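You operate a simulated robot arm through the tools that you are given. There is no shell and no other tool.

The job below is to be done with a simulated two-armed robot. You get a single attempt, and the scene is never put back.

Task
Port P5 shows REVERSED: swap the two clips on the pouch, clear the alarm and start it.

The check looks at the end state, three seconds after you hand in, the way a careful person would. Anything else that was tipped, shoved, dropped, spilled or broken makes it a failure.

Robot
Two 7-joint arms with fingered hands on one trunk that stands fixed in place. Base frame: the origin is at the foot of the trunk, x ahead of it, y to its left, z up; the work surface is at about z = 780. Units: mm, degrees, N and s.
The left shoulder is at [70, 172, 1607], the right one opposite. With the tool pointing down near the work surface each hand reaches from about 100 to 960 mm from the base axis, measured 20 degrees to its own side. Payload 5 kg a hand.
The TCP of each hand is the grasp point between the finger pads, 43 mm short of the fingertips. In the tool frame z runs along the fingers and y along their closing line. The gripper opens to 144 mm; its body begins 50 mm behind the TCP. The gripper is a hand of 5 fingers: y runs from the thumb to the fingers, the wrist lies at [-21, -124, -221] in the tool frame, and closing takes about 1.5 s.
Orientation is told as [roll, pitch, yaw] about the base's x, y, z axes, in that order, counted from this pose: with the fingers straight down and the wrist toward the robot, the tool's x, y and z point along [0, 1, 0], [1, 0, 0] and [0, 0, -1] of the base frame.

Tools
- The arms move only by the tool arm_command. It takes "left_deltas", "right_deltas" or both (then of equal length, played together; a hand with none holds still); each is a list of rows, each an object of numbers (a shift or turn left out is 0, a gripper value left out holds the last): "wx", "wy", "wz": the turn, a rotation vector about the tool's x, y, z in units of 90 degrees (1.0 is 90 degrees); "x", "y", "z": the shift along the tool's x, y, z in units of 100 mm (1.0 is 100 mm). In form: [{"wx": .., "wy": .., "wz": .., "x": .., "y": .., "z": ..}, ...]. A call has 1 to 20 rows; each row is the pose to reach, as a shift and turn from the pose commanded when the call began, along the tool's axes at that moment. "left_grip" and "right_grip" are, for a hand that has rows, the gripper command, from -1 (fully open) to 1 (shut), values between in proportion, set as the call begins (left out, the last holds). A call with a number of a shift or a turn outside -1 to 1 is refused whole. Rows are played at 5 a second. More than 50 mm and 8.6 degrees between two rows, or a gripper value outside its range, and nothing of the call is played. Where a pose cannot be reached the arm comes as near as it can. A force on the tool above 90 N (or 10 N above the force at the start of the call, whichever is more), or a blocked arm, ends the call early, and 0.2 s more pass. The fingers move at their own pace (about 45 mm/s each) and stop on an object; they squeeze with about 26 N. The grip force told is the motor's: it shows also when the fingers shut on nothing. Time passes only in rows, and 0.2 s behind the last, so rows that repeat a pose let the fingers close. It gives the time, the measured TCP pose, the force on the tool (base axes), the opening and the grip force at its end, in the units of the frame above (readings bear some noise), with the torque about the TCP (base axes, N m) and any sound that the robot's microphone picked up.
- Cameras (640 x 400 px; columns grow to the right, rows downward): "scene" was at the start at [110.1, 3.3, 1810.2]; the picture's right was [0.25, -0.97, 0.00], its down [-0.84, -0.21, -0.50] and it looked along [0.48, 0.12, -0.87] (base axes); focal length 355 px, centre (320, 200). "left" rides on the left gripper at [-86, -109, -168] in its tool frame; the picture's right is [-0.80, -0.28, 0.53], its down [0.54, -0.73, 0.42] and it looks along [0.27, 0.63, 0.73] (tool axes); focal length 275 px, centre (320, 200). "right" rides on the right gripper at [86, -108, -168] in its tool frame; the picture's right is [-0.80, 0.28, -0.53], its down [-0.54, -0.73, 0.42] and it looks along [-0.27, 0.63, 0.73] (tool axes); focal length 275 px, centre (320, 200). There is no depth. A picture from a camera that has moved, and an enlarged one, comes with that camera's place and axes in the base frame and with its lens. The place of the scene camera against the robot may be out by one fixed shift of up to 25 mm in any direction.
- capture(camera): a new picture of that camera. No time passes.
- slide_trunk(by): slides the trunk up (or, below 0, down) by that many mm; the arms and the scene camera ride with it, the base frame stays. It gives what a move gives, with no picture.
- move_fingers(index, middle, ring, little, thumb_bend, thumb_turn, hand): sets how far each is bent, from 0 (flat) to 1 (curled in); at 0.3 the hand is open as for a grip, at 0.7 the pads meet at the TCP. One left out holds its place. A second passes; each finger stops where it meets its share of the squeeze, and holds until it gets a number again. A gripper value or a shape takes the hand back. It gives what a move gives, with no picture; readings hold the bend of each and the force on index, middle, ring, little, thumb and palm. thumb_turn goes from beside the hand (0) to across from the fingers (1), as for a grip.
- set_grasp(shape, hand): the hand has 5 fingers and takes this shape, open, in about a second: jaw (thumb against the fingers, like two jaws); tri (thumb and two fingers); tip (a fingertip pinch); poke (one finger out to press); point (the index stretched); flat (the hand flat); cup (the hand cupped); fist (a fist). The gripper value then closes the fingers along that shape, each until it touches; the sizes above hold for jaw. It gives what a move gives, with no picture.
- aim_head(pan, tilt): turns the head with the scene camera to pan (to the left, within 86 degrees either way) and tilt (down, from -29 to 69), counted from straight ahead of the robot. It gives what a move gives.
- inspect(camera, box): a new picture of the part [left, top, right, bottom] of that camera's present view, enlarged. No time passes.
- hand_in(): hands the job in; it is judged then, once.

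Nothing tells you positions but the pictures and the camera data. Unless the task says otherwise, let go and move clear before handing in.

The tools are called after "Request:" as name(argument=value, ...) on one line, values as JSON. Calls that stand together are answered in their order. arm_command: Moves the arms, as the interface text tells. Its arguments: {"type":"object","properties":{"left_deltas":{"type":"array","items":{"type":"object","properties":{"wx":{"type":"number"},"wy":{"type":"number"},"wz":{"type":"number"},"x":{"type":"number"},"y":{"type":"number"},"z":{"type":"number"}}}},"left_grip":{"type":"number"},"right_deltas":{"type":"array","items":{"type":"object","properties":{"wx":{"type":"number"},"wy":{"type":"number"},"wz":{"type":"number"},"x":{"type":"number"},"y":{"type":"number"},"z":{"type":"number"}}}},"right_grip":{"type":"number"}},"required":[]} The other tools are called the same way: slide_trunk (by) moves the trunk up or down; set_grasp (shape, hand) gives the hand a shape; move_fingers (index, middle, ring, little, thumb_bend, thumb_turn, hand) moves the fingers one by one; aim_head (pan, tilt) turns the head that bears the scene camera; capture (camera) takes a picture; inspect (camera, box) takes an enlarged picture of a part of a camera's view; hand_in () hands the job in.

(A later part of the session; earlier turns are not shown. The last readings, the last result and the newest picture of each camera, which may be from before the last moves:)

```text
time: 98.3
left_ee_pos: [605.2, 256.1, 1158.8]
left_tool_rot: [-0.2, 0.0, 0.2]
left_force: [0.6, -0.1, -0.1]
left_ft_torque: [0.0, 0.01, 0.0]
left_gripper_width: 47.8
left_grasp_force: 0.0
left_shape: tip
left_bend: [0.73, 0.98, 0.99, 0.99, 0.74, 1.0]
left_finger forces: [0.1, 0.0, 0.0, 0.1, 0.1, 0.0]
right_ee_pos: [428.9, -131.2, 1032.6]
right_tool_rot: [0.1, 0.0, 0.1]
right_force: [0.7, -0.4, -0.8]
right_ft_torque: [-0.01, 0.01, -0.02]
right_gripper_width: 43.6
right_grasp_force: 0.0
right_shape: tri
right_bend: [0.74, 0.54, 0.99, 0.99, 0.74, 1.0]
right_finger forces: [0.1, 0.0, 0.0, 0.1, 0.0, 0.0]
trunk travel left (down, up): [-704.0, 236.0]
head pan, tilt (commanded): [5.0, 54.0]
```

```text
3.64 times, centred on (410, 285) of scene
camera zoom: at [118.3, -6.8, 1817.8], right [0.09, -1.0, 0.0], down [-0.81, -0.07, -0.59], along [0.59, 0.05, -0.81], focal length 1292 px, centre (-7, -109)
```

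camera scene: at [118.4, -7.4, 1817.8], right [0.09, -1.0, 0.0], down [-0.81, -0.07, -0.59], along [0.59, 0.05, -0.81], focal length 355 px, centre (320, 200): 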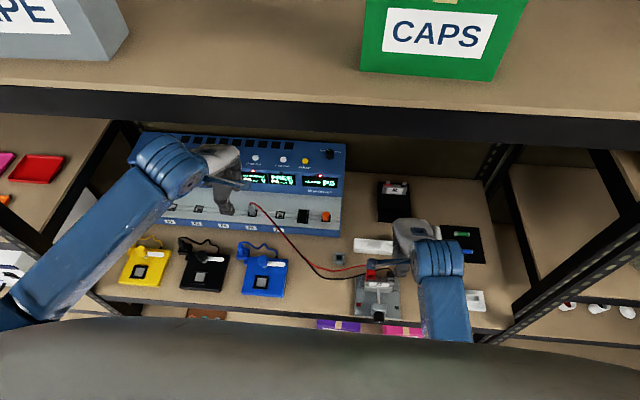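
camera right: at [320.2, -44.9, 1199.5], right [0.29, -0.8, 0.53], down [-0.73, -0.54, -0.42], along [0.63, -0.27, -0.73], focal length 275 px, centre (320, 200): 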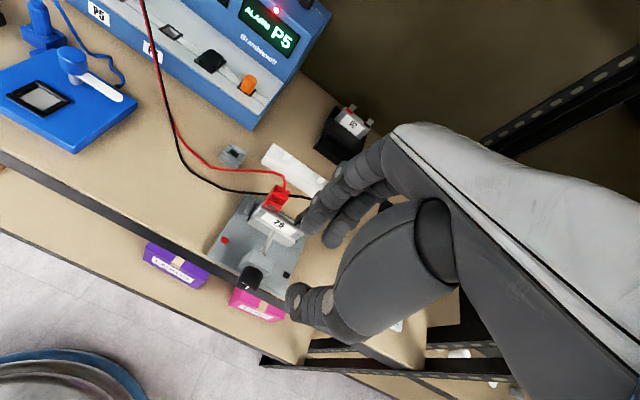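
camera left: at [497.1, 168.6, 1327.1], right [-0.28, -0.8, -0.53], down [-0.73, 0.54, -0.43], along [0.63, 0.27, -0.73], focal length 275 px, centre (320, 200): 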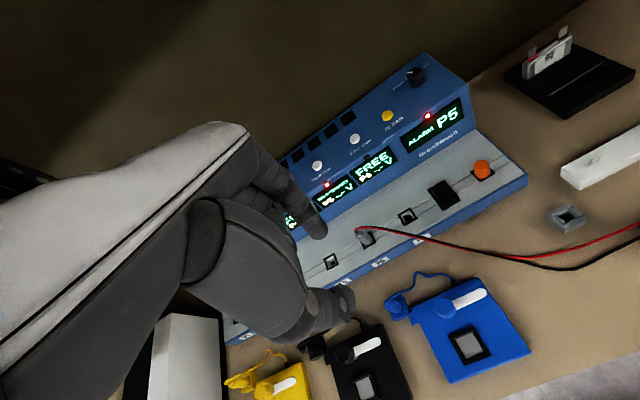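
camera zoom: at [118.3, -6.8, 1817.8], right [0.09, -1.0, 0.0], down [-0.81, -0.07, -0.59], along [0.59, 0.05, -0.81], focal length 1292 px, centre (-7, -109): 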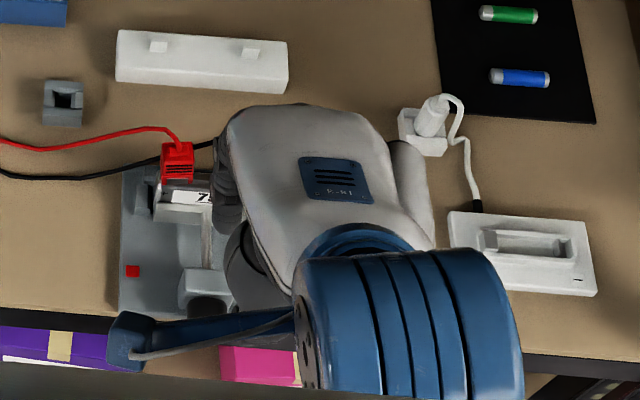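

Request:
inspect(camera="right", box=[260, 150, 460, 310])

Request:
arm_command(right_deltas=[{}, {}, {}, {}], right_grip=0.78)

Request:
inspect(camera="right", box=[260, 150, 460, 310])

```text
2.50 times, centred on (360, 230) of right
camera zoom: at [320.2, -44.9, 1199.5], right [0.29, -0.8, 0.53], down [-0.73, -0.54, -0.42], along [0.63, -0.27, -0.73], focal length 688 px, centre (220, 125)
```

zoom: 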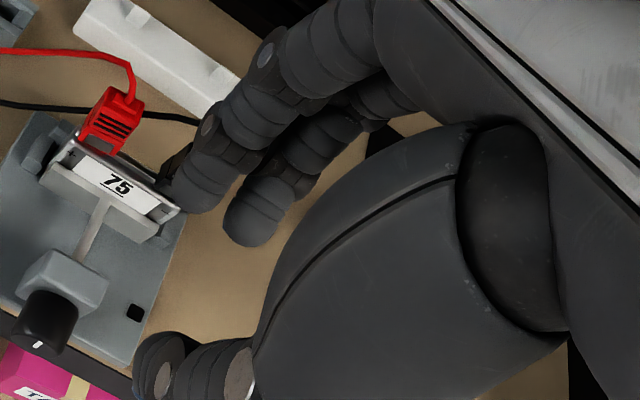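

```text
time: 99.3
left_ee_pos: [605.2, 254.7, 1160.1]
left_tool_rot: [-0.1, -0.1, 0.3]
left_force: [0.1, 0.1, 0.3]
left_ft_torque: [-0.02, 0.04, 0.02]
left_gripper_width: 47.7
left_grasp_force: 0.0
left_shape: tip
left_bend: [0.73, 0.98, 0.99, 0.99, 0.74, 1.0]
left_finger forces: [0.0, 0.0, 0.0, 0.1, 0.1, 0.0]
right_ee_pos: [429.0, -131.9, 1031.6]
right_tool_rot: [0.1, 0.0, 0.2]
right_force: [0.4, 0.6, -0.8]
right_ft_torque: [0.0, -0.02, -0.01]
right_gripper_width: 16.2
right_grasp_force: 0.1
right_shape: tri
right_bend: [0.72, 0.64, 0.99, 0.99, 0.73, 1.0]
right_finger forces: [0.0, 0.0, 0.1, 0.0, 0.0, 0.0]
trunk travel left (down, up): [-704.0, 236.0]
head pan, tilt (commanded): [5.0, 54.0]
```

```text
2.50 times, centred on (360, 230) of right
camera zoom: at [320.2, -44.9, 1199.5], right [0.29, -0.8, 0.53], down [-0.73, -0.54, -0.42], along [0.63, -0.27, -0.73], focal length 688 px, centre (220, 125)
```

zoom: 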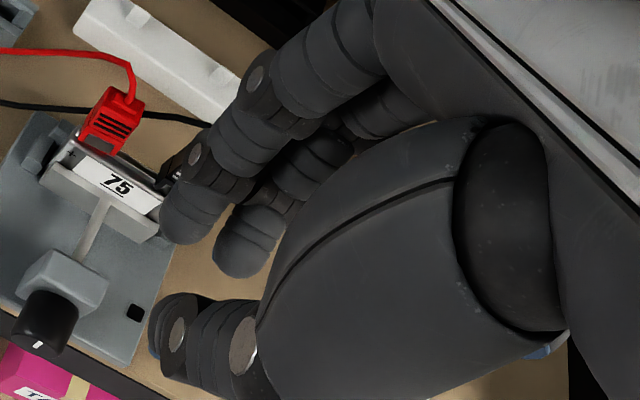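

The three-finger pinch has two fingers about 24 mm apart, good for squaring the clip. I open it and move over the red clip.

Request:
arm_command(right_deltas=[{"y": 0.3, "z": 0.1}, {"y": 0.6, "z": 0.2}, {"y": 0.95, "z": 0.3}], right_grip=0.35)

Request:
arm_command(right_deltas=[{"y": 0.15, "z": 0.15}, {"y": 0.33, "z": 0.3, "x": 0.1}, {"y": 0.33, "z": 0.35, "x": 0.31}])

Request:
capture(camera="right")

Request:
inspect(camera="right", box=[220, 180, 380, 320])

```text
time: 100.1
left_ee_pos: [605.2, 255.2, 1159.4]
left_tool_rot: [-0.2, 0.0, 0.1]
left_force: [0.7, -0.1, 0.8]
left_ft_torque: [0.0, 0.01, -0.01]
left_gripper_width: 47.5
left_grasp_force: 0.0
left_shape: tip
left_bend: [0.73, 0.98, 0.99, 0.99, 0.74, 1.0]
left_finger forces: [0.1, 0.0, 0.0, 0.1, 0.0, 0.1]
right_ee_pos: [524.3, -130.3, 998.0]
right_tool_rot: [0.1, 0.1, 0.1]
right_force: [0.5, -0.9, -0.2]
right_ft_torque: [-0.02, 0.03, 0.01]
right_gripper_width: 46.5
right_grasp_force: 0.0
right_shape: tri
right_bend: [0.74, 0.53, 0.99, 0.99, 0.74, 1.0]
right_finger forces: [0.0, 0.0, 0.0, 0.0, 0.0, 0.1]
trunk travel left (down, up): [-704.0, 236.0]
head pan, tilt (commanded): [5.0, 54.0]
```

```text
time: 100.9
left_ee_pos: [604.1, 257.0, 1159.4]
left_tool_rot: [-0.3, -0.1, 0.2]
left_force: [-0.8, 0.1, -0.9]
left_ft_torque: [-0.03, -0.04, 0.04]
left_gripper_width: 47.7
left_grasp_force: 0.0
left_shape: tip
left_bend: [0.73, 0.98, 0.99, 0.99, 0.74, 1.0]
left_finger forces: [0.0, 0.0, 0.0, 0.0, 0.1, 0.1]
right_ee_pos: [555.6, -99.3, 965.5]
right_tool_rot: [0.0, -0.1, 0.1]
right_force: [-0.5, 0.1, 0.5]
right_ft_torque: [0.01, -0.05, 0.05]
right_gripper_width: 46.5
right_grasp_force: 0.0
right_shape: tri
right_bend: [0.74, 0.53, 0.99, 0.99, 0.74, 1.0]
right_finger forces: [0.0, 0.1, 0.0, 0.0, 0.0, 0.1]
trunk travel left (down, up): [-704.0, 236.0]
head pan, tilt (commanded): [5.0, 54.0]
```

```text
taken
camera right: at [447.5, -13.9, 1134.2], right [0.28, -0.8, 0.53], down [-0.73, -0.54, -0.42], along [0.63, -0.27, -0.73], focal length 275 px, centre (320, 200)
```

right: 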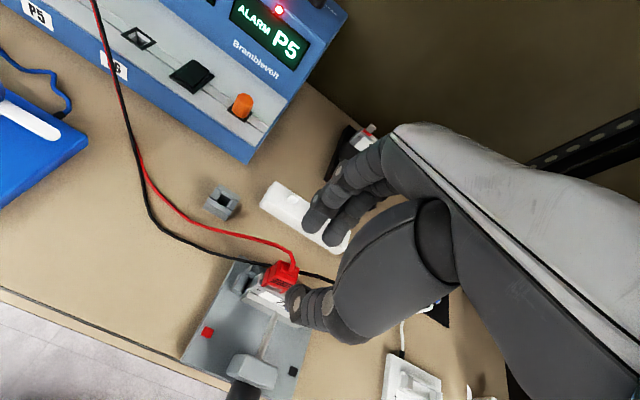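

```text
2.86 times, centred on (300, 250) of right
camera zoom: at [447.5, -13.9, 1134.2], right [0.28, -0.8, 0.53], down [-0.73, -0.54, -0.42], along [0.63, -0.27, -0.73], focal length 786 px, centre (377, 57)
```

zoom: 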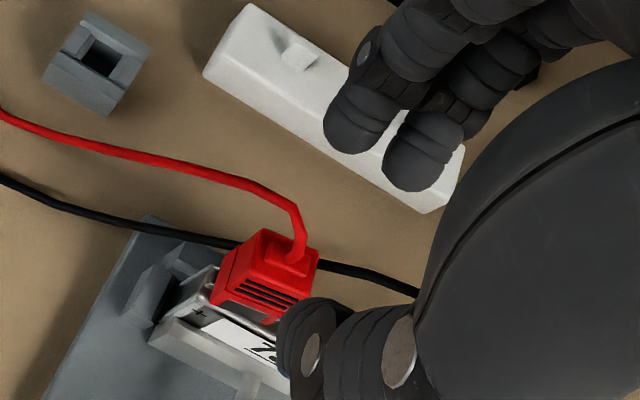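

Request:
arm_command(right_deltas=[{"z": 0.1}, {"z": 0.2}, {"z": 0.3}, {"z": 0.38}, {"z": 0.45}])

Request:
inspect(camera="right", box=[250, 190, 370, 290])

```text
time: 102.1
left_ee_pos: [604.1, 256.4, 1160.0]
left_tool_rot: [-0.2, 0.0, 0.3]
left_force: [1.6, 0.4, 0.4]
left_ft_torque: [0.01, 0.02, 0.0]
left_gripper_width: 47.6
left_grasp_force: 0.1
left_shape: tip
left_bend: [0.73, 0.98, 0.99, 0.99, 0.74, 1.0]
left_finger forces: [0.0, 0.0, 0.0, 0.0, 0.0, 0.0]
right_ee_pos: [557.1, -98.2, 923.4]
right_tool_rot: [0.1, 0.0, 0.1]
right_force: [-0.7, -0.2, -0.7]
right_ft_torque: [-0.02, 0.0, 0.01]
right_gripper_width: 46.4
right_grasp_force: 0.0
right_shape: tri
right_bend: [0.74, 0.53, 0.99, 0.99, 0.74, 1.0]
right_finger forces: [0.0, 0.0, 0.0, 0.0, 0.0, 0.1]
trunk travel left (down, up): [-704.0, 236.0]
head pan, tilt (commanded): [5.0, 54.0]
```

```text
4.00 times, centred on (310, 240) of right
camera zoom: at [448.3, -13.2, 1089.8], right [0.29, -0.8, 0.53], down [-0.73, -0.54, -0.42], along [0.63, -0.27, -0.73], focal length 1101 px, centre (360, 40)
```

zoom: 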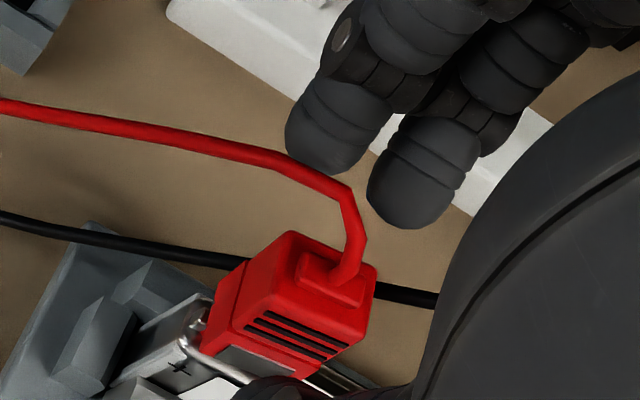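

Request:
arm_command(right_deltas=[{"z": 0.03}, {"z": 0.05}])

Request:
arm_command(right_deltas=[{}, {}, {}, {}, {}, {}], right_grip=1.0)

Request:
inspect(camera="right", box=[250, 190, 370, 290])

Request:
inspect(camera="left", box=[310, 160, 420, 230])

```text
time: 102.7
left_ee_pos: [604.6, 255.6, 1159.5]
left_tool_rot: [-0.3, -0.1, 0.2]
left_force: [0.3, 0.6, -0.2]
left_ft_torque: [0.03, 0.0, -0.01]
left_gripper_width: 47.7
left_grasp_force: 0.0
left_shape: tip
left_bend: [0.73, 0.98, 0.99, 0.99, 0.74, 1.0]
left_finger forces: [0.1, 0.1, 0.0, 0.0, 0.0, 0.0]
right_ee_pos: [555.9, -99.7, 916.4]
right_tool_rot: [0.1, 0.0, 0.0]
right_force: [0.5, -0.7, -0.3]
right_ft_torque: [-0.06, 0.0, -0.02]
right_gripper_width: 46.8
right_grasp_force: 0.1
right_shape: tri
right_bend: [0.74, 0.53, 0.99, 0.99, 0.74, 1.0]
right_finger forces: [0.1, 0.1, 0.1, 0.0, 0.1, 0.0]
trunk travel left (down, up): [-704.0, 236.0]
head pan, tilt (commanded): [5.0, 54.0]
```

```text
time: 104.1
left_ee_pos: [604.2, 255.3, 1159.3]
left_tool_rot: [-0.2, -0.2, 0.2]
left_force: [0.4, -0.6, -0.1]
left_ft_torque: [0.01, 0.02, -0.02]
left_gripper_width: 47.4
left_grasp_force: 0.0
left_shape: tip
left_bend: [0.73, 0.98, 0.99, 0.99, 0.74, 1.0]
left_finger forces: [0.0, 0.1, 0.0, 0.1, 0.1, 0.0]
right_ee_pos: [555.6, -99.5, 916.6]
right_tool_rot: [0.1, 0.0, 0.1]
right_force: [-0.4, 0.7, -0.9]
right_ft_torque: [-0.01, 0.03, 0.0]
right_gripper_width: 12.8
right_grasp_force: 25.9
right_shape: tri
right_bend: [0.72, 0.64, 1.0, 1.0, 0.73, 1.0]
right_finger forces: [11.5, 11.2, 0.1, 0.1, 23.1, 0.1]
trunk travel left (down, up): [-704.0, 236.0]
head pan, tilt (commanded): [5.0, 54.0]
```

```text
4.00 times, centred on (310, 240) of right
camera zoom: at [448.5, -13.9, 1084.6], right [0.29, -0.8, 0.53], down [-0.73, -0.54, -0.42], along [0.63, -0.27, -0.73], focal length 1101 px, centre (360, 40)
```

zoom: 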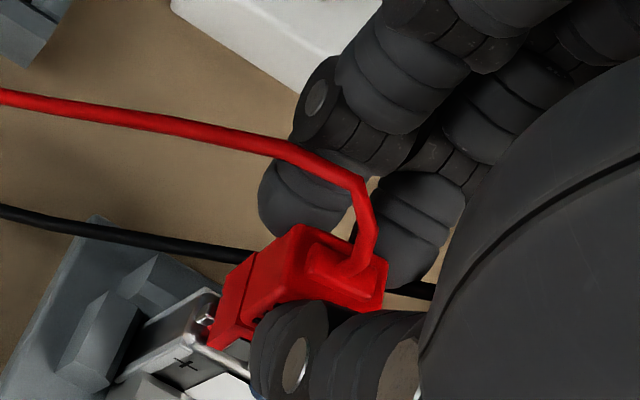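

```text
5.71 times, centred on (365, 195) of left
camera zoom: at [496.9, 169.2, 1326.8], right [-0.28, -0.8, -0.53], down [-0.73, 0.54, -0.43], along [0.63, 0.27, -0.73], focal length 1573 px, centre (63, 229)
```

zoom: 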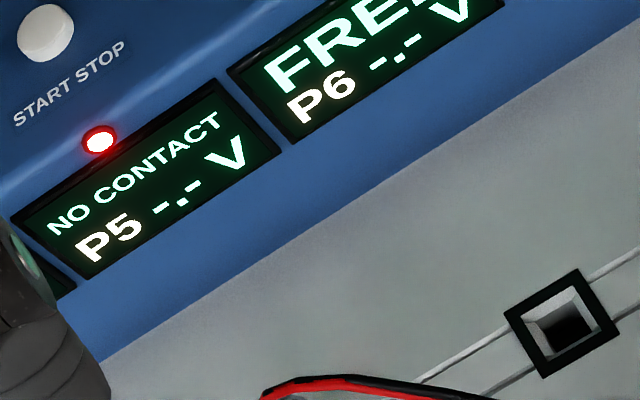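

Request:
inspect(camera="right", box=[280, 236, 330, 276])

```text
10.00 times, centred on (305, 256) of right
camera zoom: at [448.5, -13.9, 1084.6], right [0.29, -0.8, 0.53], down [-0.73, -0.54, -0.42], along [0.63, -0.27, -0.73], focal length 2753 px, centre (470, -360)
```

zoom: 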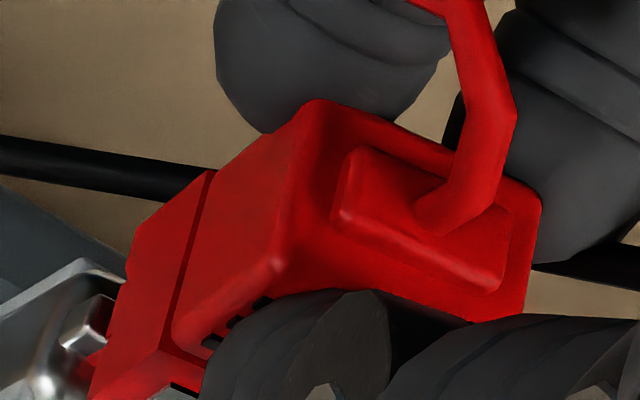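

The clip keeps its ~7° twist in any straight pinch. I'll open, turn the hand +8° to match the clip, grip, and then turn back to zero so the clip squares up on its tab.

Request:
arm_command(right_deltas=[{}, {}, {}, {}], right_grip=0.35)

Request:
arm_command(right_deltas=[{"wz": -0.03}, {"wz": -0.06}, {"wz": -0.085}, {"wz": -0.085}])

Request:
arm_command(right_deltas=[{}, {}, {}, {}, {}, {}], right_grip=1.0)

Request:
inspect(camera="right", box=[280, 236, 330, 276])

```text
time: 105.1
left_ee_pos: [604.8, 255.5, 1159.9]
left_tool_rot: [-0.2, -0.1, 0.2]
left_force: [0.4, -0.4, -0.2]
left_ft_torque: [0.02, 0.0, 0.0]
left_gripper_width: 47.7
left_grasp_force: 0.1
left_shape: tip
left_bend: [0.73, 0.98, 0.99, 0.99, 0.74, 1.0]
left_finger forces: [0.0, 0.1, 0.0, 0.0, 0.0, 0.0]
right_ee_pos: [556.8, -99.8, 916.7]
right_tool_rot: [0.1, 0.1, 0.1]
right_force: [0.8, -0.6, 0.7]
right_ft_torque: [-0.04, 0.01, -0.01]
right_gripper_width: 46.4
right_grasp_force: 0.1
right_shape: tri
right_bend: [0.74, 0.53, 0.99, 0.99, 0.74, 1.0]
right_finger forces: [0.1, 0.0, 0.0, 0.0, 0.0, 0.0]
trunk travel left (down, up): [-704.0, 236.0]
head pan, tilt (commanded): [5.0, 54.0]
```

```text
time: 106.1
left_ee_pos: [605.0, 257.2, 1160.2]
left_tool_rot: [-0.1, -0.1, 0.1]
left_force: [-0.3, 0.7, 0.1]
left_ft_torque: [-0.01, 0.03, 0.04]
left_gripper_width: 47.6
left_grasp_force: 0.0
left_shape: tip
left_bend: [0.73, 0.98, 0.99, 0.99, 0.74, 1.0]
left_finger forces: [0.1, 0.0, 0.0, 0.1, 0.0, 0.0]
right_ee_pos: [557.1, -98.7, 917.3]
right_tool_rot: [0.3, 0.0, 7.8]
right_force: [0.1, -0.4, 0.1]
right_ft_torque: [0.01, 0.01, -0.02]
right_gripper_width: 46.5
right_grasp_force: 0.0
right_shape: tri
right_bend: [0.74, 0.53, 0.99, 0.99, 0.74, 1.0]
right_finger forces: [0.0, 0.1, 0.1, 0.1, 0.0, 0.0]
trunk travel left (down, up): [-704.0, 236.0]
head pan, tilt (commanded): [5.0, 54.0]
```

```text
time: 107.5
left_ee_pos: [604.6, 255.4, 1160.2]
left_tool_rot: [-0.2, 0.0, 0.2]
left_force: [-0.3, 0.0, 0.4]
left_ft_torque: [0.0, 0.0, 0.0]
left_gripper_width: 47.6
left_grasp_force: 0.0
left_shape: tip
left_bend: [0.73, 0.98, 0.99, 0.99, 0.74, 1.0]
left_finger forces: [0.0, 0.0, 0.0, 0.0, 0.1, 0.0]
right_ee_pos: [556.7, -98.8, 915.4]
right_tool_rot: [0.1, 0.0, 7.7]
right_force: [0.6, 0.5, -0.8]
right_ft_torque: [0.02, 0.02, -0.01]
right_gripper_width: 12.8
right_grasp_force: 26.2
right_shape: tri
right_bend: [0.72, 0.65, 1.0, 1.0, 0.73, 1.0]
right_finger forces: [10.7, 12.2, 0.0, 0.0, 22.7, 0.0]
trunk travel left (down, up): [-704.0, 236.0]
head pan, tilt (commanded): [5.0, 54.0]
```

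```text
10.00 times, centred on (305, 256) of right
camera zoom: at [437.8, -28.7, 1084.0], right [0.39, -0.75, 0.53], down [-0.65, -0.63, -0.42], along [0.66, -0.18, -0.73], focal length 2753 px, centre (470, -360)
```

zoom: 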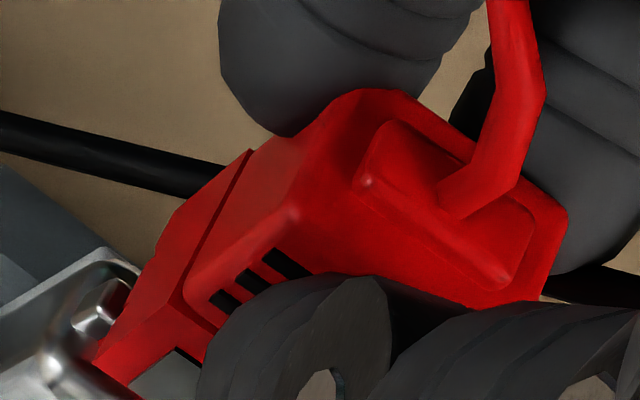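

The clip is square to the hand now. I turn the hand back to zero with the clip held.

Request:
arm_command(right_deltas=[{"wz": 0.028, "z": -0.005}, {"wz": 0.057, "z": -0.01}, {"wz": 0.085, "z": -0.015}, {"wz": 0.085, "z": -0.015}])

Request:
inspect(camera="right", box=[280, 236, 330, 276])

Request:
inspect(camera="left", box=[310, 160, 420, 230])

```text
time: 108.5
left_ee_pos: [604.7, 256.0, 1158.5]
left_tool_rot: [-0.3, -0.1, 0.2]
left_force: [0.3, 0.6, 1.2]
left_ft_torque: [-0.01, -0.03, 0.0]
left_gripper_width: 47.7
left_grasp_force: 0.1
left_shape: tip
left_bend: [0.73, 0.98, 0.99, 0.99, 0.74, 1.0]
left_finger forces: [0.0, 0.0, 0.0, 0.0, 0.0, 0.1]
right_ee_pos: [556.4, -98.0, 917.6]
right_tool_rot: [0.1, 0.1, 0.0]
right_force: [0.2, -0.4, -0.8]
right_ft_torque: [-0.02, 0.01, 0.03]
right_gripper_width: 12.6
right_grasp_force: 25.9
right_shape: tri
right_bend: [0.72, 0.65, 1.0, 1.0, 0.73, 1.0]
right_finger forces: [10.8, 12.4, 0.1, 0.0, 22.6, 0.1]
trunk travel left (down, up): [-704.0, 236.0]
head pan, tilt (commanded): [5.0, 54.0]
```

```text
10.00 times, centred on (305, 256) of right
camera zoom: at [448.5, -13.5, 1086.2], right [0.28, -0.8, 0.53], down [-0.73, -0.54, -0.42], along [0.63, -0.27, -0.73], focal length 2753 px, centre (470, -360)
```

zoom: 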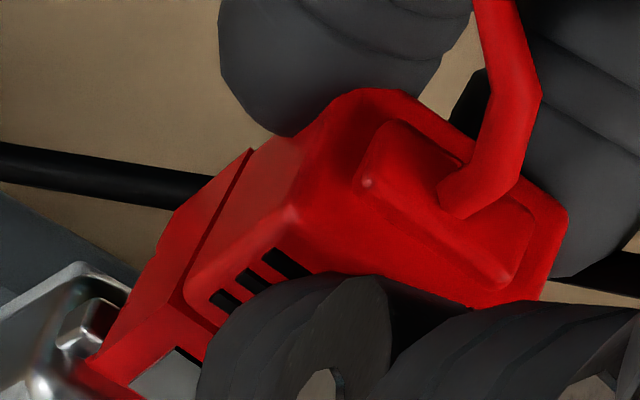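

```text
5.71 times, centred on (365, 195) of left
camera zoom: at [496.9, 169.1, 1326.9], right [-0.28, -0.8, -0.53], down [-0.73, 0.54, -0.43], along [0.63, 0.27, -0.73], focal length 1573 px, centre (63, 229)
```

zoom: 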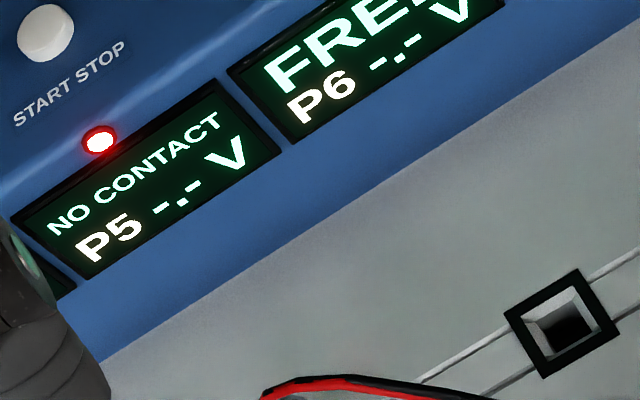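

Squared up without resistance. I release and check the display and the clip's pose.

Request:
arm_command(right_deltas=[{}, {}, {}, {}], right_grip=0.35)

Request:
inspect(camera="left", box=[310, 160, 420, 230])

Request:
inspect(camera="right", box=[280, 236, 330, 276])

Request:
inspect(camera="right", box=[250, 190, 370, 290])

```text
time: 109.5
left_ee_pos: [603.7, 256.9, 1160.8]
left_tool_rot: [-0.3, -0.1, 0.1]
left_force: [1.2, -0.6, 1.1]
left_ft_torque: [0.02, -0.02, 0.01]
left_gripper_width: 47.7
left_grasp_force: 0.0
left_shape: tip
left_bend: [0.73, 0.98, 0.99, 0.99, 0.74, 1.0]
left_finger forces: [0.1, 0.0, 0.0, 0.0, 0.0, 0.0]
right_ee_pos: [556.1, -99.6, 918.5]
right_tool_rot: [0.1, 0.0, 0.1]
right_force: [0.4, 0.5, -0.1]
right_ft_torque: [-0.01, 0.04, -0.03]
right_gripper_width: 46.4
right_grasp_force: 0.0
right_shape: tri
right_bend: [0.74, 0.53, 0.99, 0.99, 0.74, 1.0]
right_finger forces: [0.0, 0.0, 0.0, 0.0, 0.0, 0.1]
trunk travel left (down, up): [-704.0, 236.0]
head pan, tilt (commanded): [5.0, 54.0]
```

```text
5.71 times, centred on (365, 195) of left
camera zoom: at [496.9, 169.2, 1326.8], right [-0.28, -0.8, -0.53], down [-0.73, 0.54, -0.43], along [0.63, 0.27, -0.73], focal length 1573 px, centre (63, 229)
```

zoom: 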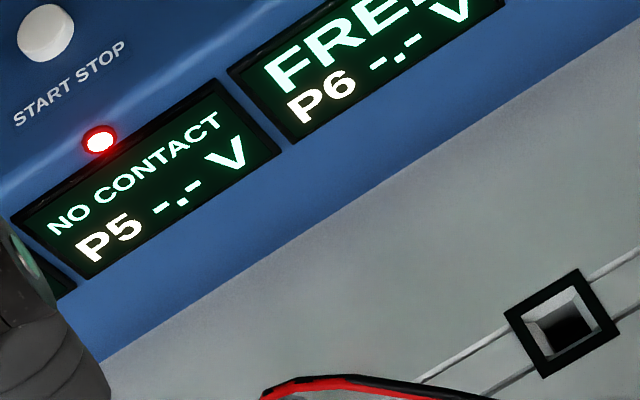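

```text
10.00 times, centred on (305, 256) of right
camera zoom: at [448.3, -13.5, 1086.0], right [0.29, -0.8, 0.53], down [-0.73, -0.54, -0.42], along [0.63, -0.27, -0.73], focal length 2753 px, centre (470, -360)
```

zoom: 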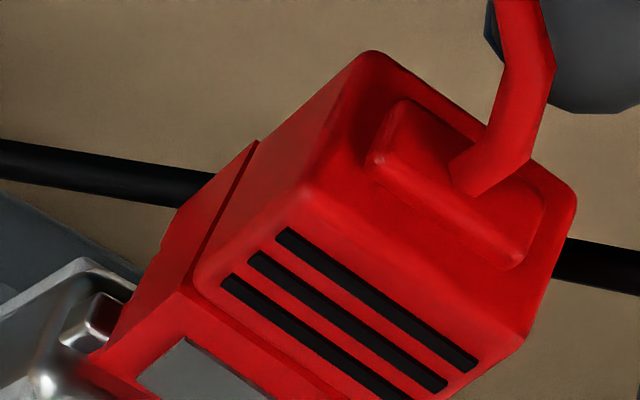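

```text
4.00 times, centred on (310, 240) of right
camera zoom: at [448.3, -13.5, 1086.0], right [0.29, -0.8, 0.53], down [-0.73, -0.54, -0.42], along [0.63, -0.27, -0.73], focal length 1101 px, centre (360, 40)
```

zoom: 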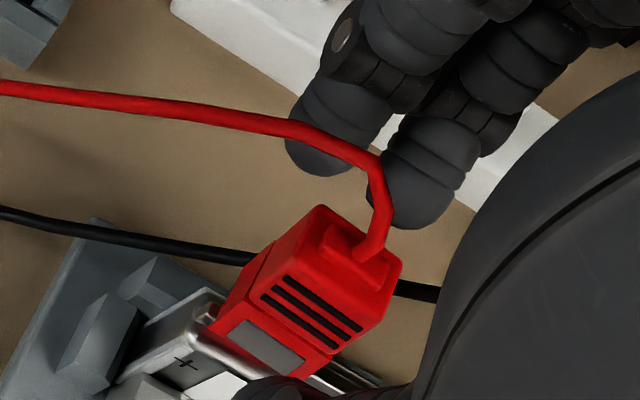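

On release the red clip shifted and now seems to lean back, so it isn't truly held by the tab. I lift the right hand and bring the left camera round to the side to understand how the tab sits in the clip.

Request:
arm_command(right_deltas=[{"z": -0.15}, {"z": -0.3}, {"z": -0.45}])

Request:
arm_command(right_deltas=[{"x": -0.3, "z": -0.1}, {"x": -0.6, "z": -0.3}, {"x": -1.0, "z": -0.5}])

Request:
arm_command(left_deltas=[{"wz": 0.083, "x": -0.08, "z": 0.04}, {"wz": 0.167, "x": -0.16, "z": 0.08}, {"wz": 0.25, "x": -0.24, "z": 0.12}, {"wz": 0.333, "x": -0.32, "z": 0.16}, {"wz": 0.417, "x": -0.4, "z": 0.2}, {"wz": 0.5, "x": -0.48, "z": 0.24}, {"wz": 0.583, "x": -0.56, "z": 0.28}, {"wz": 0.667, "x": -0.64, "z": 0.32}, {"wz": 0.75, "x": -0.72, "z": 0.36}, {"wz": 0.833, "x": -0.8, "z": 0.4}, {"wz": 0.917, "x": -0.85, "z": 0.45}, {"wz": 1.0, "x": -0.9, "z": 0.5}])

Request:
arm_command(left_deltas=[{"x": 0.2, "y": 0.15, "z": 0.2}, {"x": 0.4, "y": 0.3, "z": 0.4}, {"x": 0.6, "y": 0.45, "z": 0.6}, {"x": 0.8, "y": 0.6, "z": 0.8}])

Request:
capture(camera="left")

```text
time: 110.3
left_ee_pos: [605.5, 255.1, 1161.1]
left_tool_rot: [-0.2, -0.1, 0.3]
left_force: [0.6, 0.2, -0.1]
left_ft_torque: [0.0, 0.03, 0.01]
left_gripper_width: 47.4
left_grasp_force: 0.0
left_shape: tip
left_bend: [0.73, 0.98, 0.99, 0.99, 0.74, 1.0]
left_finger forces: [0.1, 0.0, 0.0, 0.0, 0.1, 0.1]
right_ee_pos: [555.4, -97.7, 963.6]
right_tool_rot: [0.1, 0.1, 0.1]
right_force: [0.0, -0.2, -0.2]
right_ft_torque: [-0.03, 0.02, 0.01]
right_gripper_width: 46.5
right_grasp_force: 0.0
right_shape: tri
right_bend: [0.74, 0.53, 0.99, 0.99, 0.74, 1.0]
right_finger forces: [0.0, 0.1, 0.0, 0.0, 0.0, 0.0]
trunk travel left (down, up): [-704.0, 236.0]
head pan, tilt (commanded): [5.0, 54.0]
```

```text
time: 111.1
left_ee_pos: [604.9, 254.7, 1159.3]
left_tool_rot: [-0.3, -0.1, 0.2]
left_force: [-0.3, -0.3, 0.5]
left_ft_torque: [0.02, -0.01, -0.01]
left_gripper_width: 47.9
left_grasp_force: 0.0
left_shape: tip
left_bend: [0.73, 0.98, 0.99, 0.99, 0.74, 1.0]
left_finger forces: [0.1, 0.1, 0.0, 0.0, 0.0, 0.0]
right_ee_pos: [554.2, -198.2, 1010.2]
right_tool_rot: [0.2, 0.2, 0.1]
right_force: [0.5, -0.7, 0.3]
right_ft_torque: [0.0, 0.02, 0.02]
right_gripper_width: 46.3
right_grasp_force: 0.1
right_shape: tri
right_bend: [0.74, 0.53, 0.99, 0.99, 0.74, 1.0]
right_finger forces: [0.0, 0.0, 0.0, 0.0, 0.0, 0.0]
trunk travel left (down, up): [-704.0, 236.0]
head pan, tilt (commanded): [5.0, 54.0]
```

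```text
time: 113.7
left_ee_pos: [606.9, 165.0, 1111.1]
left_tool_rot: [0.2, -0.2, -89.9]
left_force: [0.2, 0.3, 0.1]
left_ft_torque: [-0.03, 0.0, 0.02]
left_gripper_width: 47.3
left_grasp_force: 0.0
left_shape: tip
left_bend: [0.73, 0.98, 0.99, 0.99, 0.74, 1.0]
left_finger forces: [0.1, 0.0, 0.0, 0.1, 0.1, 0.1]
right_ee_pos: [556.0, -198.4, 1010.8]
right_tool_rot: [0.1, 0.1, 0.1]
right_force: [-0.2, -0.3, -0.4]
right_ft_torque: [-0.03, 0.0, -0.01]
right_gripper_width: 46.5
right_grasp_force: 0.1
right_shape: tri
right_bend: [0.74, 0.53, 0.99, 0.99, 0.74, 1.0]
right_finger forces: [0.0, 0.1, 0.1, 0.0, 0.1, 0.0]
trunk travel left (down, up): [-704.0, 236.0]
head pan, tilt (commanded): [5.0, 54.0]
```

```text
time: 114.7
left_ee_pos: [685.5, 105.7, 1029.3]
left_tool_rot: [0.1, -0.2, -89.7]
left_force: [0.8, 0.1, 0.5]
left_ft_torque: [0.0, 0.06, 0.02]
left_gripper_width: 47.7
left_grasp_force: 0.0
left_shape: tip
left_bend: [0.73, 0.98, 0.99, 0.99, 0.74, 1.0]
left_finger forces: [0.0, 0.0, 0.0, 0.0, 0.0, 0.0]
right_ee_pos: [556.3, -198.1, 1010.7]
right_tool_rot: [0.1, 0.1, 0.1]
right_force: [0.3, 0.5, 0.4]
right_ft_torque: [-0.01, 0.02, -0.01]
right_gripper_width: 46.4
right_grasp_force: 0.0
right_shape: tri
right_bend: [0.74, 0.53, 0.99, 0.99, 0.74, 1.0]
right_finger forces: [0.1, 0.0, 0.1, 0.1, 0.0, 0.1]
trunk travel left (down, up): [-704.0, 236.0]
head pan, tilt (commanded): [5.0, 54.0]
```

```text
taken
camera left: at [599.5, 213.3, 1195.8], right [-0.8, 0.28, -0.54], down [0.54, 0.73, -0.43], along [0.27, -0.63, -0.73], focal length 275 px, centre (320, 200)
```

left: 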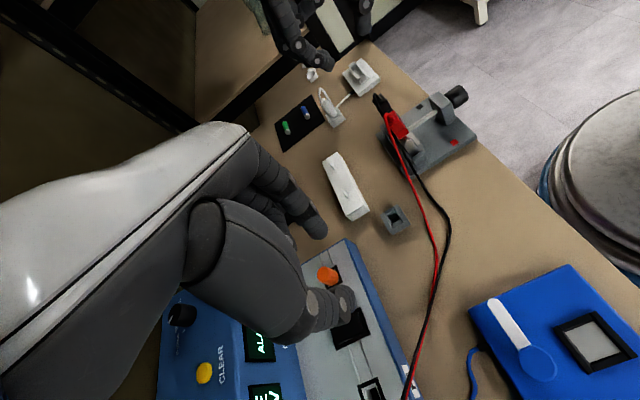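

Request:
inspect(camera="left", box=[365, 85, 435, 150])

Request:
inspect(camera="left", box=[380, 105, 420, 140])

Request:
inspect(camera="right", box=[140, 200, 280, 310])

```text
6.15 times, centred on (400, 118) of left
camera zoom: at [599.5, 213.3, 1195.8], right [-0.8, 0.28, -0.54], down [0.54, 0.73, -0.43], along [0.27, -0.63, -0.73], focal length 1694 px, centre (-172, 708)
```

zoom: 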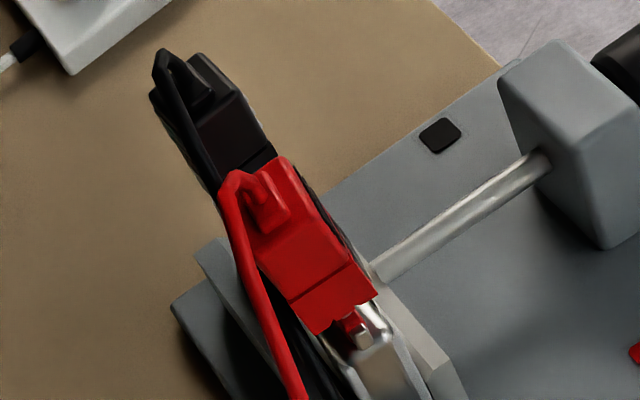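

```text
11.43 times, centred on (400, 122) of left
camera zoom: at [599.5, 213.3, 1195.8], right [-0.8, 0.28, -0.54], down [0.54, 0.73, -0.43], along [0.27, -0.63, -0.73], focal length 3146 px, centre (-594, 1086)
```

zoom: 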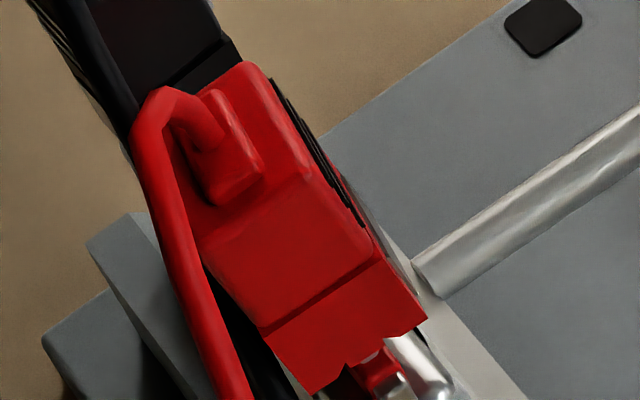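

```text
3.64 times, centred on (210, 255) of right
camera zoom: at [448.9, -112.6, 1178.8], right [0.29, -0.8, 0.53], down [-0.73, -0.54, -0.42], along [0.63, -0.26, -0.73], focal length 1001 px, centre (720, 0)
```

zoom: 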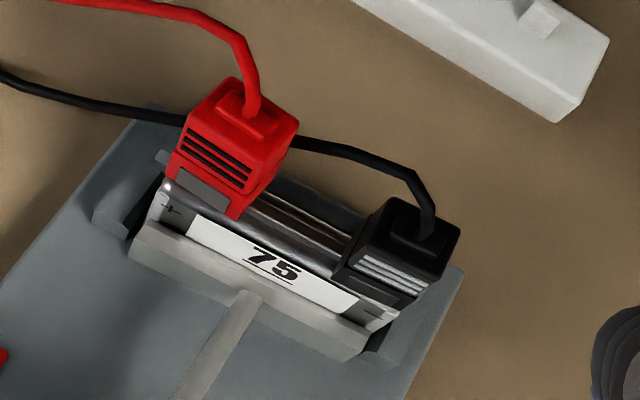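

The red clip leans back several degrees. I return the left camera to its original viewpoint to compare the seating directly with the starting picture.

Request:
arm_command(left_deltas=[{"x": -0.25, "y": 0.2, "z": 0.1}, {"x": -0.5, "y": 0.4, "z": 0.2}, {"x": -0.744, "y": 0.643, "z": 0.28}])

Request:
inspect(camera="left", box=[340, 128, 390, 186])

Request:
inspect(camera="left", box=[330, 125, 420, 190])

Request:
inspect(camera="left", box=[368, 150, 400, 176])

```text
time: 115.5
left_ee_pos: [610.8, 39.7, 1002.9]
left_tool_rot: [0.2, -0.2, -89.6]
left_force: [-0.2, -0.6, 1.2]
left_ft_torque: [0.01, 0.01, 0.0]
left_gripper_width: 47.5
left_grasp_force: 0.1
left_shape: tip
left_bend: [0.73, 0.98, 0.99, 0.99, 0.74, 1.0]
left_finger forces: [0.1, 0.1, 0.1, 0.0, 0.0, 0.0]
right_ee_pos: [556.6, -198.8, 1012.2]
right_tool_rot: [0.1, 0.1, 0.1]
right_force: [-0.4, 0.1, -0.2]
right_ft_torque: [0.01, -0.03, 0.0]
right_gripper_width: 46.6
right_grasp_force: 0.0
right_shape: tri
right_bend: [0.74, 0.53, 0.99, 0.99, 0.74, 1.0]
right_finger forces: [0.1, 0.1, 0.1, 0.0, 0.0, 0.1]
trunk travel left (down, up): [-704.0, 236.0]
head pan, tilt (commanded): [5.0, 54.0]
```

```text
6.90 times, centred on (365, 157) of left
camera zoom: at [524.7, 147.6, 1168.6], right [-0.8, 0.28, -0.54], down [0.54, 0.73, -0.42], along [0.27, -0.63, -0.73], focal length 1898 px, centre (10, 497)
```

zoom: 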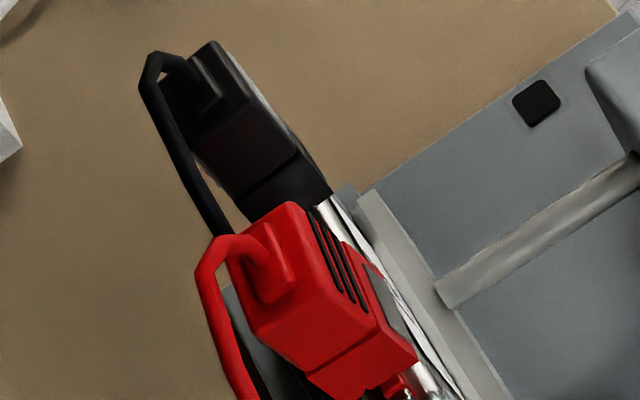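

```text
6.15 times, centred on (375, 158) of left
camera zoom: at [524.7, 147.6, 1168.6], right [-0.8, 0.28, -0.54], down [0.54, 0.73, -0.42], along [0.27, -0.63, -0.73], focal length 1694 px, centre (-18, 462)
```

zoom: 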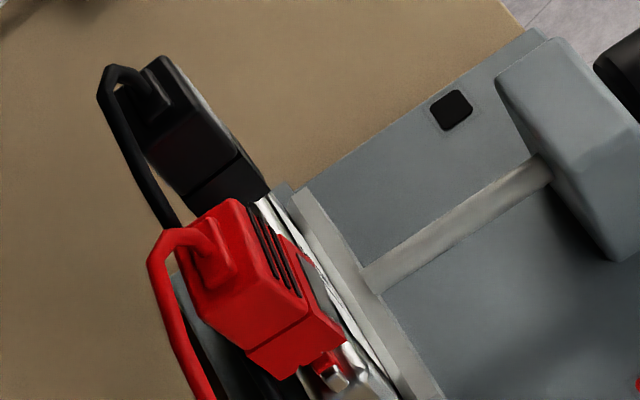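

```text
15.38 times, centred on (384, 163) of left
camera zoom: at [524.7, 147.6, 1168.6], right [-0.8, 0.28, -0.54], down [0.54, 0.73, -0.42], along [0.27, -0.63, -0.73], focal length 4235 px, centre (-665, 769)
```

zoom: 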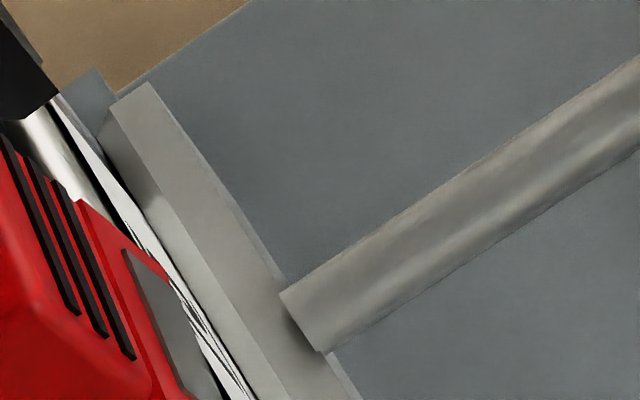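

Request:
inspect(camera="right", box=[164, 216, 216, 264])

Request:
inspect(camera="left", box=[346, 154, 390, 190])

Request:
inspect(camera="right", box=[204, 250, 256, 290])

```text
8.33 times, centred on (190, 240) of right
camera zoom: at [447.6, -112.5, 1179.4], right [0.29, -0.8, 0.53], down [-0.73, -0.54, -0.42], along [0.63, -0.26, -0.73], focal length 2294 px, centre (1403, -133)
```

zoom: 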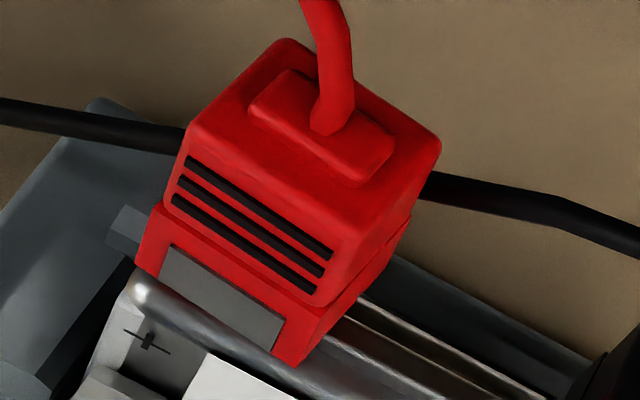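

```text
11.11 times, centred on (368, 172) of left
camera zoom: at [524.7, 147.6, 1168.6], right [-0.8, 0.28, -0.54], down [0.54, 0.73, -0.42], along [0.27, -0.63, -0.73], focal length 3059 px, centre (-213, 511)
```

zoom: 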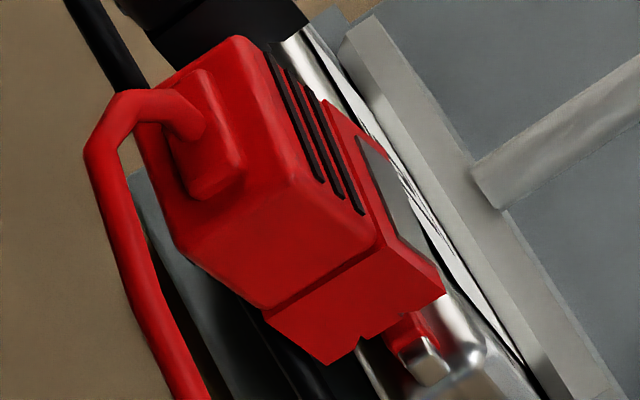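

```text
10.00 times, centred on (230, 270) of right
camera zoom: at [447.6, -112.5, 1179.4], right [0.29, -0.8, 0.53], down [-0.73, -0.54, -0.42], along [0.63, -0.26, -0.73], focal length 2753 px, centre (1220, -500)
```

zoom: 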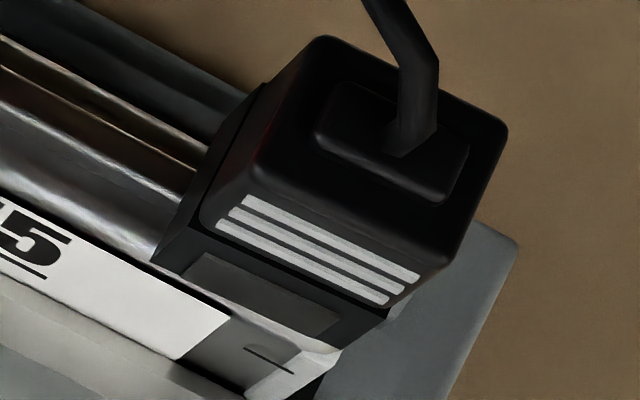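

The clip is only loosely on its tab: it now leans and is yawed the other way. I'll regrip it with the fingertip pinch, lift it off, measure how it sits in the hand, and re-insert it properly aligned.

Request:
set_grasp(hand="right", shape="tip")

Request:
arm_command(right_deltas=[{"z": 0.13}, {"z": 0.26}, {"z": 0.4}, {"z": 0.4}, {"z": 0.4}], right_grip=0.35)

Request:
arm_command(right_deltas=[{"x": 0.3, "y": 0.01}, {"x": 0.6, "y": 0.02}, {"x": 0.98, "y": 0.03}])

Request:
inspect(camera="right", box=[220, 180, 380, 320])

Request:
inspect(camera="left", box=[300, 80, 440, 200])

```text
time: 116.4
left_ee_pos: [611.0, 41.4, 1002.5]
left_tool_rot: [0.2, -0.2, -89.8]
left_force: [0.0, 0.0, -0.6]
left_ft_torque: [0.0, 0.02, 0.0]
left_gripper_width: 47.6
left_grasp_force: 0.0
left_shape: tip
left_bend: [0.73, 0.98, 0.99, 0.99, 0.74, 1.0]
left_finger forces: [0.1, 0.1, 0.0, 0.1, 0.0, 0.0]
right_ee_pos: [556.0, -198.4, 1010.9]
right_tool_rot: [0.1, 0.2, 0.1]
right_force: [-0.4, 0.4, 0.1]
right_ft_torque: [-0.02, -0.01, 0.01]
right_gripper_width: 143.6
right_grasp_force: 0.2
right_shape: tip
right_bend: [0.3, 0.98, 0.99, 0.99, 0.3, 0.98]
right_finger forces: [0.1, 0.1, 0.0, 0.0, 0.0, 0.0]
trunk travel left (down, up): [-704.0, 236.0]
head pan, tilt (commanded): [5.0, 54.0]
```

```text
time: 117.6
left_ee_pos: [612.4, 40.3, 1001.5]
left_tool_rot: [0.1, -0.3, -89.8]
left_force: [0.7, -0.6, -0.6]
left_ft_torque: [-0.02, 0.05, 0.02]
left_gripper_width: 47.7
left_grasp_force: 0.1
left_shape: tip
left_bend: [0.73, 0.98, 0.99, 0.99, 0.74, 1.0]
left_finger forces: [0.1, 0.0, 0.0, 0.0, 0.1, 0.1]
right_ee_pos: [556.7, -198.6, 973.6]
right_tool_rot: [0.1, 0.0, 0.1]
right_force: [-0.3, -0.3, -0.2]
right_ft_torque: [0.0, -0.01, -0.03]
right_gripper_width: 48.1
right_grasp_force: 0.2
right_shape: tip
right_bend: [0.73, 0.98, 0.99, 0.99, 0.74, 1.0]
right_finger forces: [0.1, 0.0, 0.0, 0.0, 0.0, 0.1]
trunk travel left (down, up): [-704.0, 236.0]
head pan, tilt (commanded): [5.0, 54.0]
```

```text
time: 118.4
left_ee_pos: [611.7, 41.4, 1001.7]
left_tool_rot: [0.1, -0.3, -89.8]
left_force: [0.1, 0.0, -0.1]
left_ft_torque: [0.0, 0.01, -0.01]
left_gripper_width: 47.6
left_grasp_force: 0.1
left_shape: tip
left_bend: [0.73, 0.98, 0.99, 0.99, 0.74, 1.0]
left_finger forces: [0.1, 0.0, 0.0, 0.0, 0.0, 0.0]
right_ee_pos: [559.3, -101.6, 972.6]
right_tool_rot: [0.0, 0.1, 0.0]
right_force: [-0.8, -0.1, 0.0]
right_ft_torque: [0.0, 0.04, -0.02]
right_gripper_width: 47.4
right_grasp_force: 0.1
right_shape: tip
right_bend: [0.73, 0.98, 0.99, 0.99, 0.74, 1.0]
right_finger forces: [0.0, 0.0, 0.0, 0.1, 0.1, 0.1]
trunk travel left (down, up): [-704.0, 236.0]
head pan, tilt (commanded): [5.0, 54.0]
```

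```text
2.86 times, centred on (300, 250) of right
camera zoom: at [452.3, -14.5, 1140.7], right [0.28, -0.8, 0.53], down [-0.73, -0.54, -0.42], along [0.63, -0.27, -0.73], focal length 786 px, centre (377, 57)
```

zoom: 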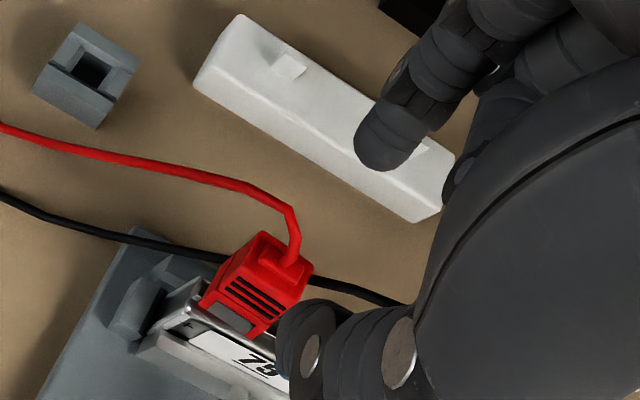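

```text
3.33 times, centred on (370, 140) of left
camera zoom: at [525.1, 149.1, 1168.2], right [-0.8, 0.28, -0.54], down [0.54, 0.73, -0.43], along [0.27, -0.63, -0.73], focal length 918 px, centre (153, 400)
```

zoom: 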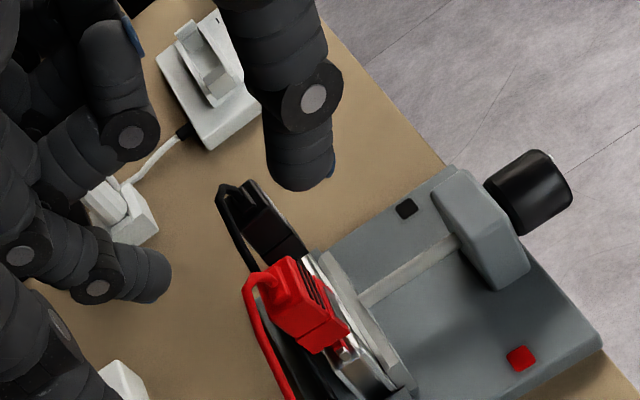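

Request:
arm_command(right_deltas=[{"z": 0.12}, {"z": 0.24}, {"z": 0.36}, {"z": 0.46}, {"z": 0.52}])

Request:
arm_command(right_deltas=[{}, {}, {}, {}, {}, {}], right_grip=1.0)

Request:
inspect(camera="right", box=[260, 220, 340, 290])

Request:
inspect(camera="left", box=[340, 130, 400, 190])

```text
time: 119.6
left_ee_pos: [611.6, 41.1, 1002.0]
left_tool_rot: [0.1, -0.2, -89.8]
left_force: [-0.1, 0.1, 0.3]
left_ft_torque: [0.01, 0.0, 0.02]
left_gripper_width: 47.4
left_grasp_force: 0.2
left_shape: tip
left_bend: [0.73, 0.98, 0.99, 0.99, 0.74, 1.0]
left_finger forces: [0.0, 0.1, 0.0, 0.1, 0.1, 0.0]
right_ee_pos: [559.0, -100.8, 921.2]
right_tool_rot: [0.2, 0.1, 0.0]
right_force: [-0.5, 0.4, 0.3]
right_ft_torque: [0.02, 0.01, 0.01]
right_gripper_width: 47.7
right_grasp_force: 0.0
right_shape: tip
right_bend: [0.73, 0.98, 0.99, 0.99, 0.74, 1.0]
right_finger forces: [0.0, 0.1, 0.0, 0.1, 0.0, 0.0]
trunk travel left (down, up): [-704.0, 236.0]
head pan, tilt (commanded): [5.0, 54.0]
```

```text
time: 121.0
left_ee_pos: [611.5, 40.4, 1001.2]
left_tool_rot: [0.2, -0.1, -89.8]
left_force: [0.0, 0.5, 0.3]
left_ft_torque: [-0.03, 0.0, -0.01]
left_gripper_width: 47.5
left_grasp_force: 0.1
left_shape: tip
left_bend: [0.73, 0.98, 0.99, 0.99, 0.74, 1.0]
left_finger forces: [0.0, 0.1, 0.0, 0.0, 0.1, 0.1]
right_ee_pos: [560.3, -100.7, 919.6]
right_tool_rot: [0.2, 0.0, 0.1]
right_force: [-0.3, 0.3, 0.1]
right_ft_torque: [0.01, 0.03, -0.02]
right_gripper_width: 13.2
right_grasp_force: 25.8
right_shape: tip
right_bend: [0.71, 1.0, 1.0, 1.0, 0.73, 1.0]
right_finger forces: [23.0, 0.0, 0.0, 0.0, 23.3, 0.1]
trunk travel left (down, up): [-704.0, 236.0]
head pan, tilt (commanded): [5.0, 54.0]
```

```text
5.71 times, centred on (300, 255) of right
camera zoom: at [451.0, -15.0, 1088.7], right [0.29, -0.8, 0.53], down [-0.73, -0.54, -0.42], along [0.63, -0.27, -0.73], focal length 1573 px, centre (434, -114)
```

zoom: 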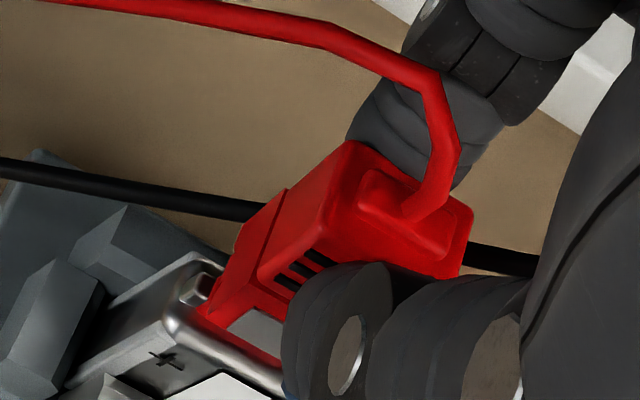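

```text
6.67 times, centred on (370, 160) of left
camera zoom: at [525.0, 148.2, 1168.4], right [-0.8, 0.28, -0.54], down [0.54, 0.73, -0.43], along [0.27, -0.63, -0.73], focal length 1835 px, centre (-13, 467)
```

zoom: 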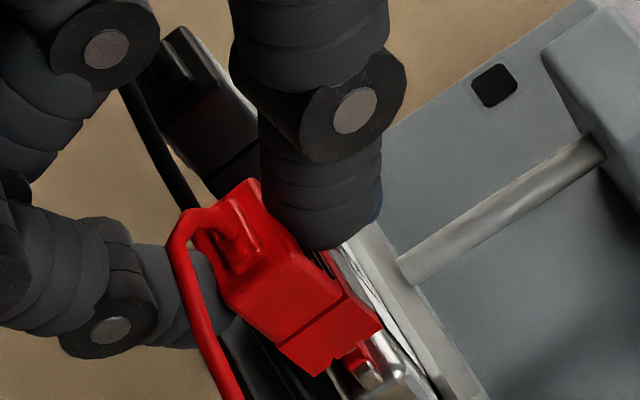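

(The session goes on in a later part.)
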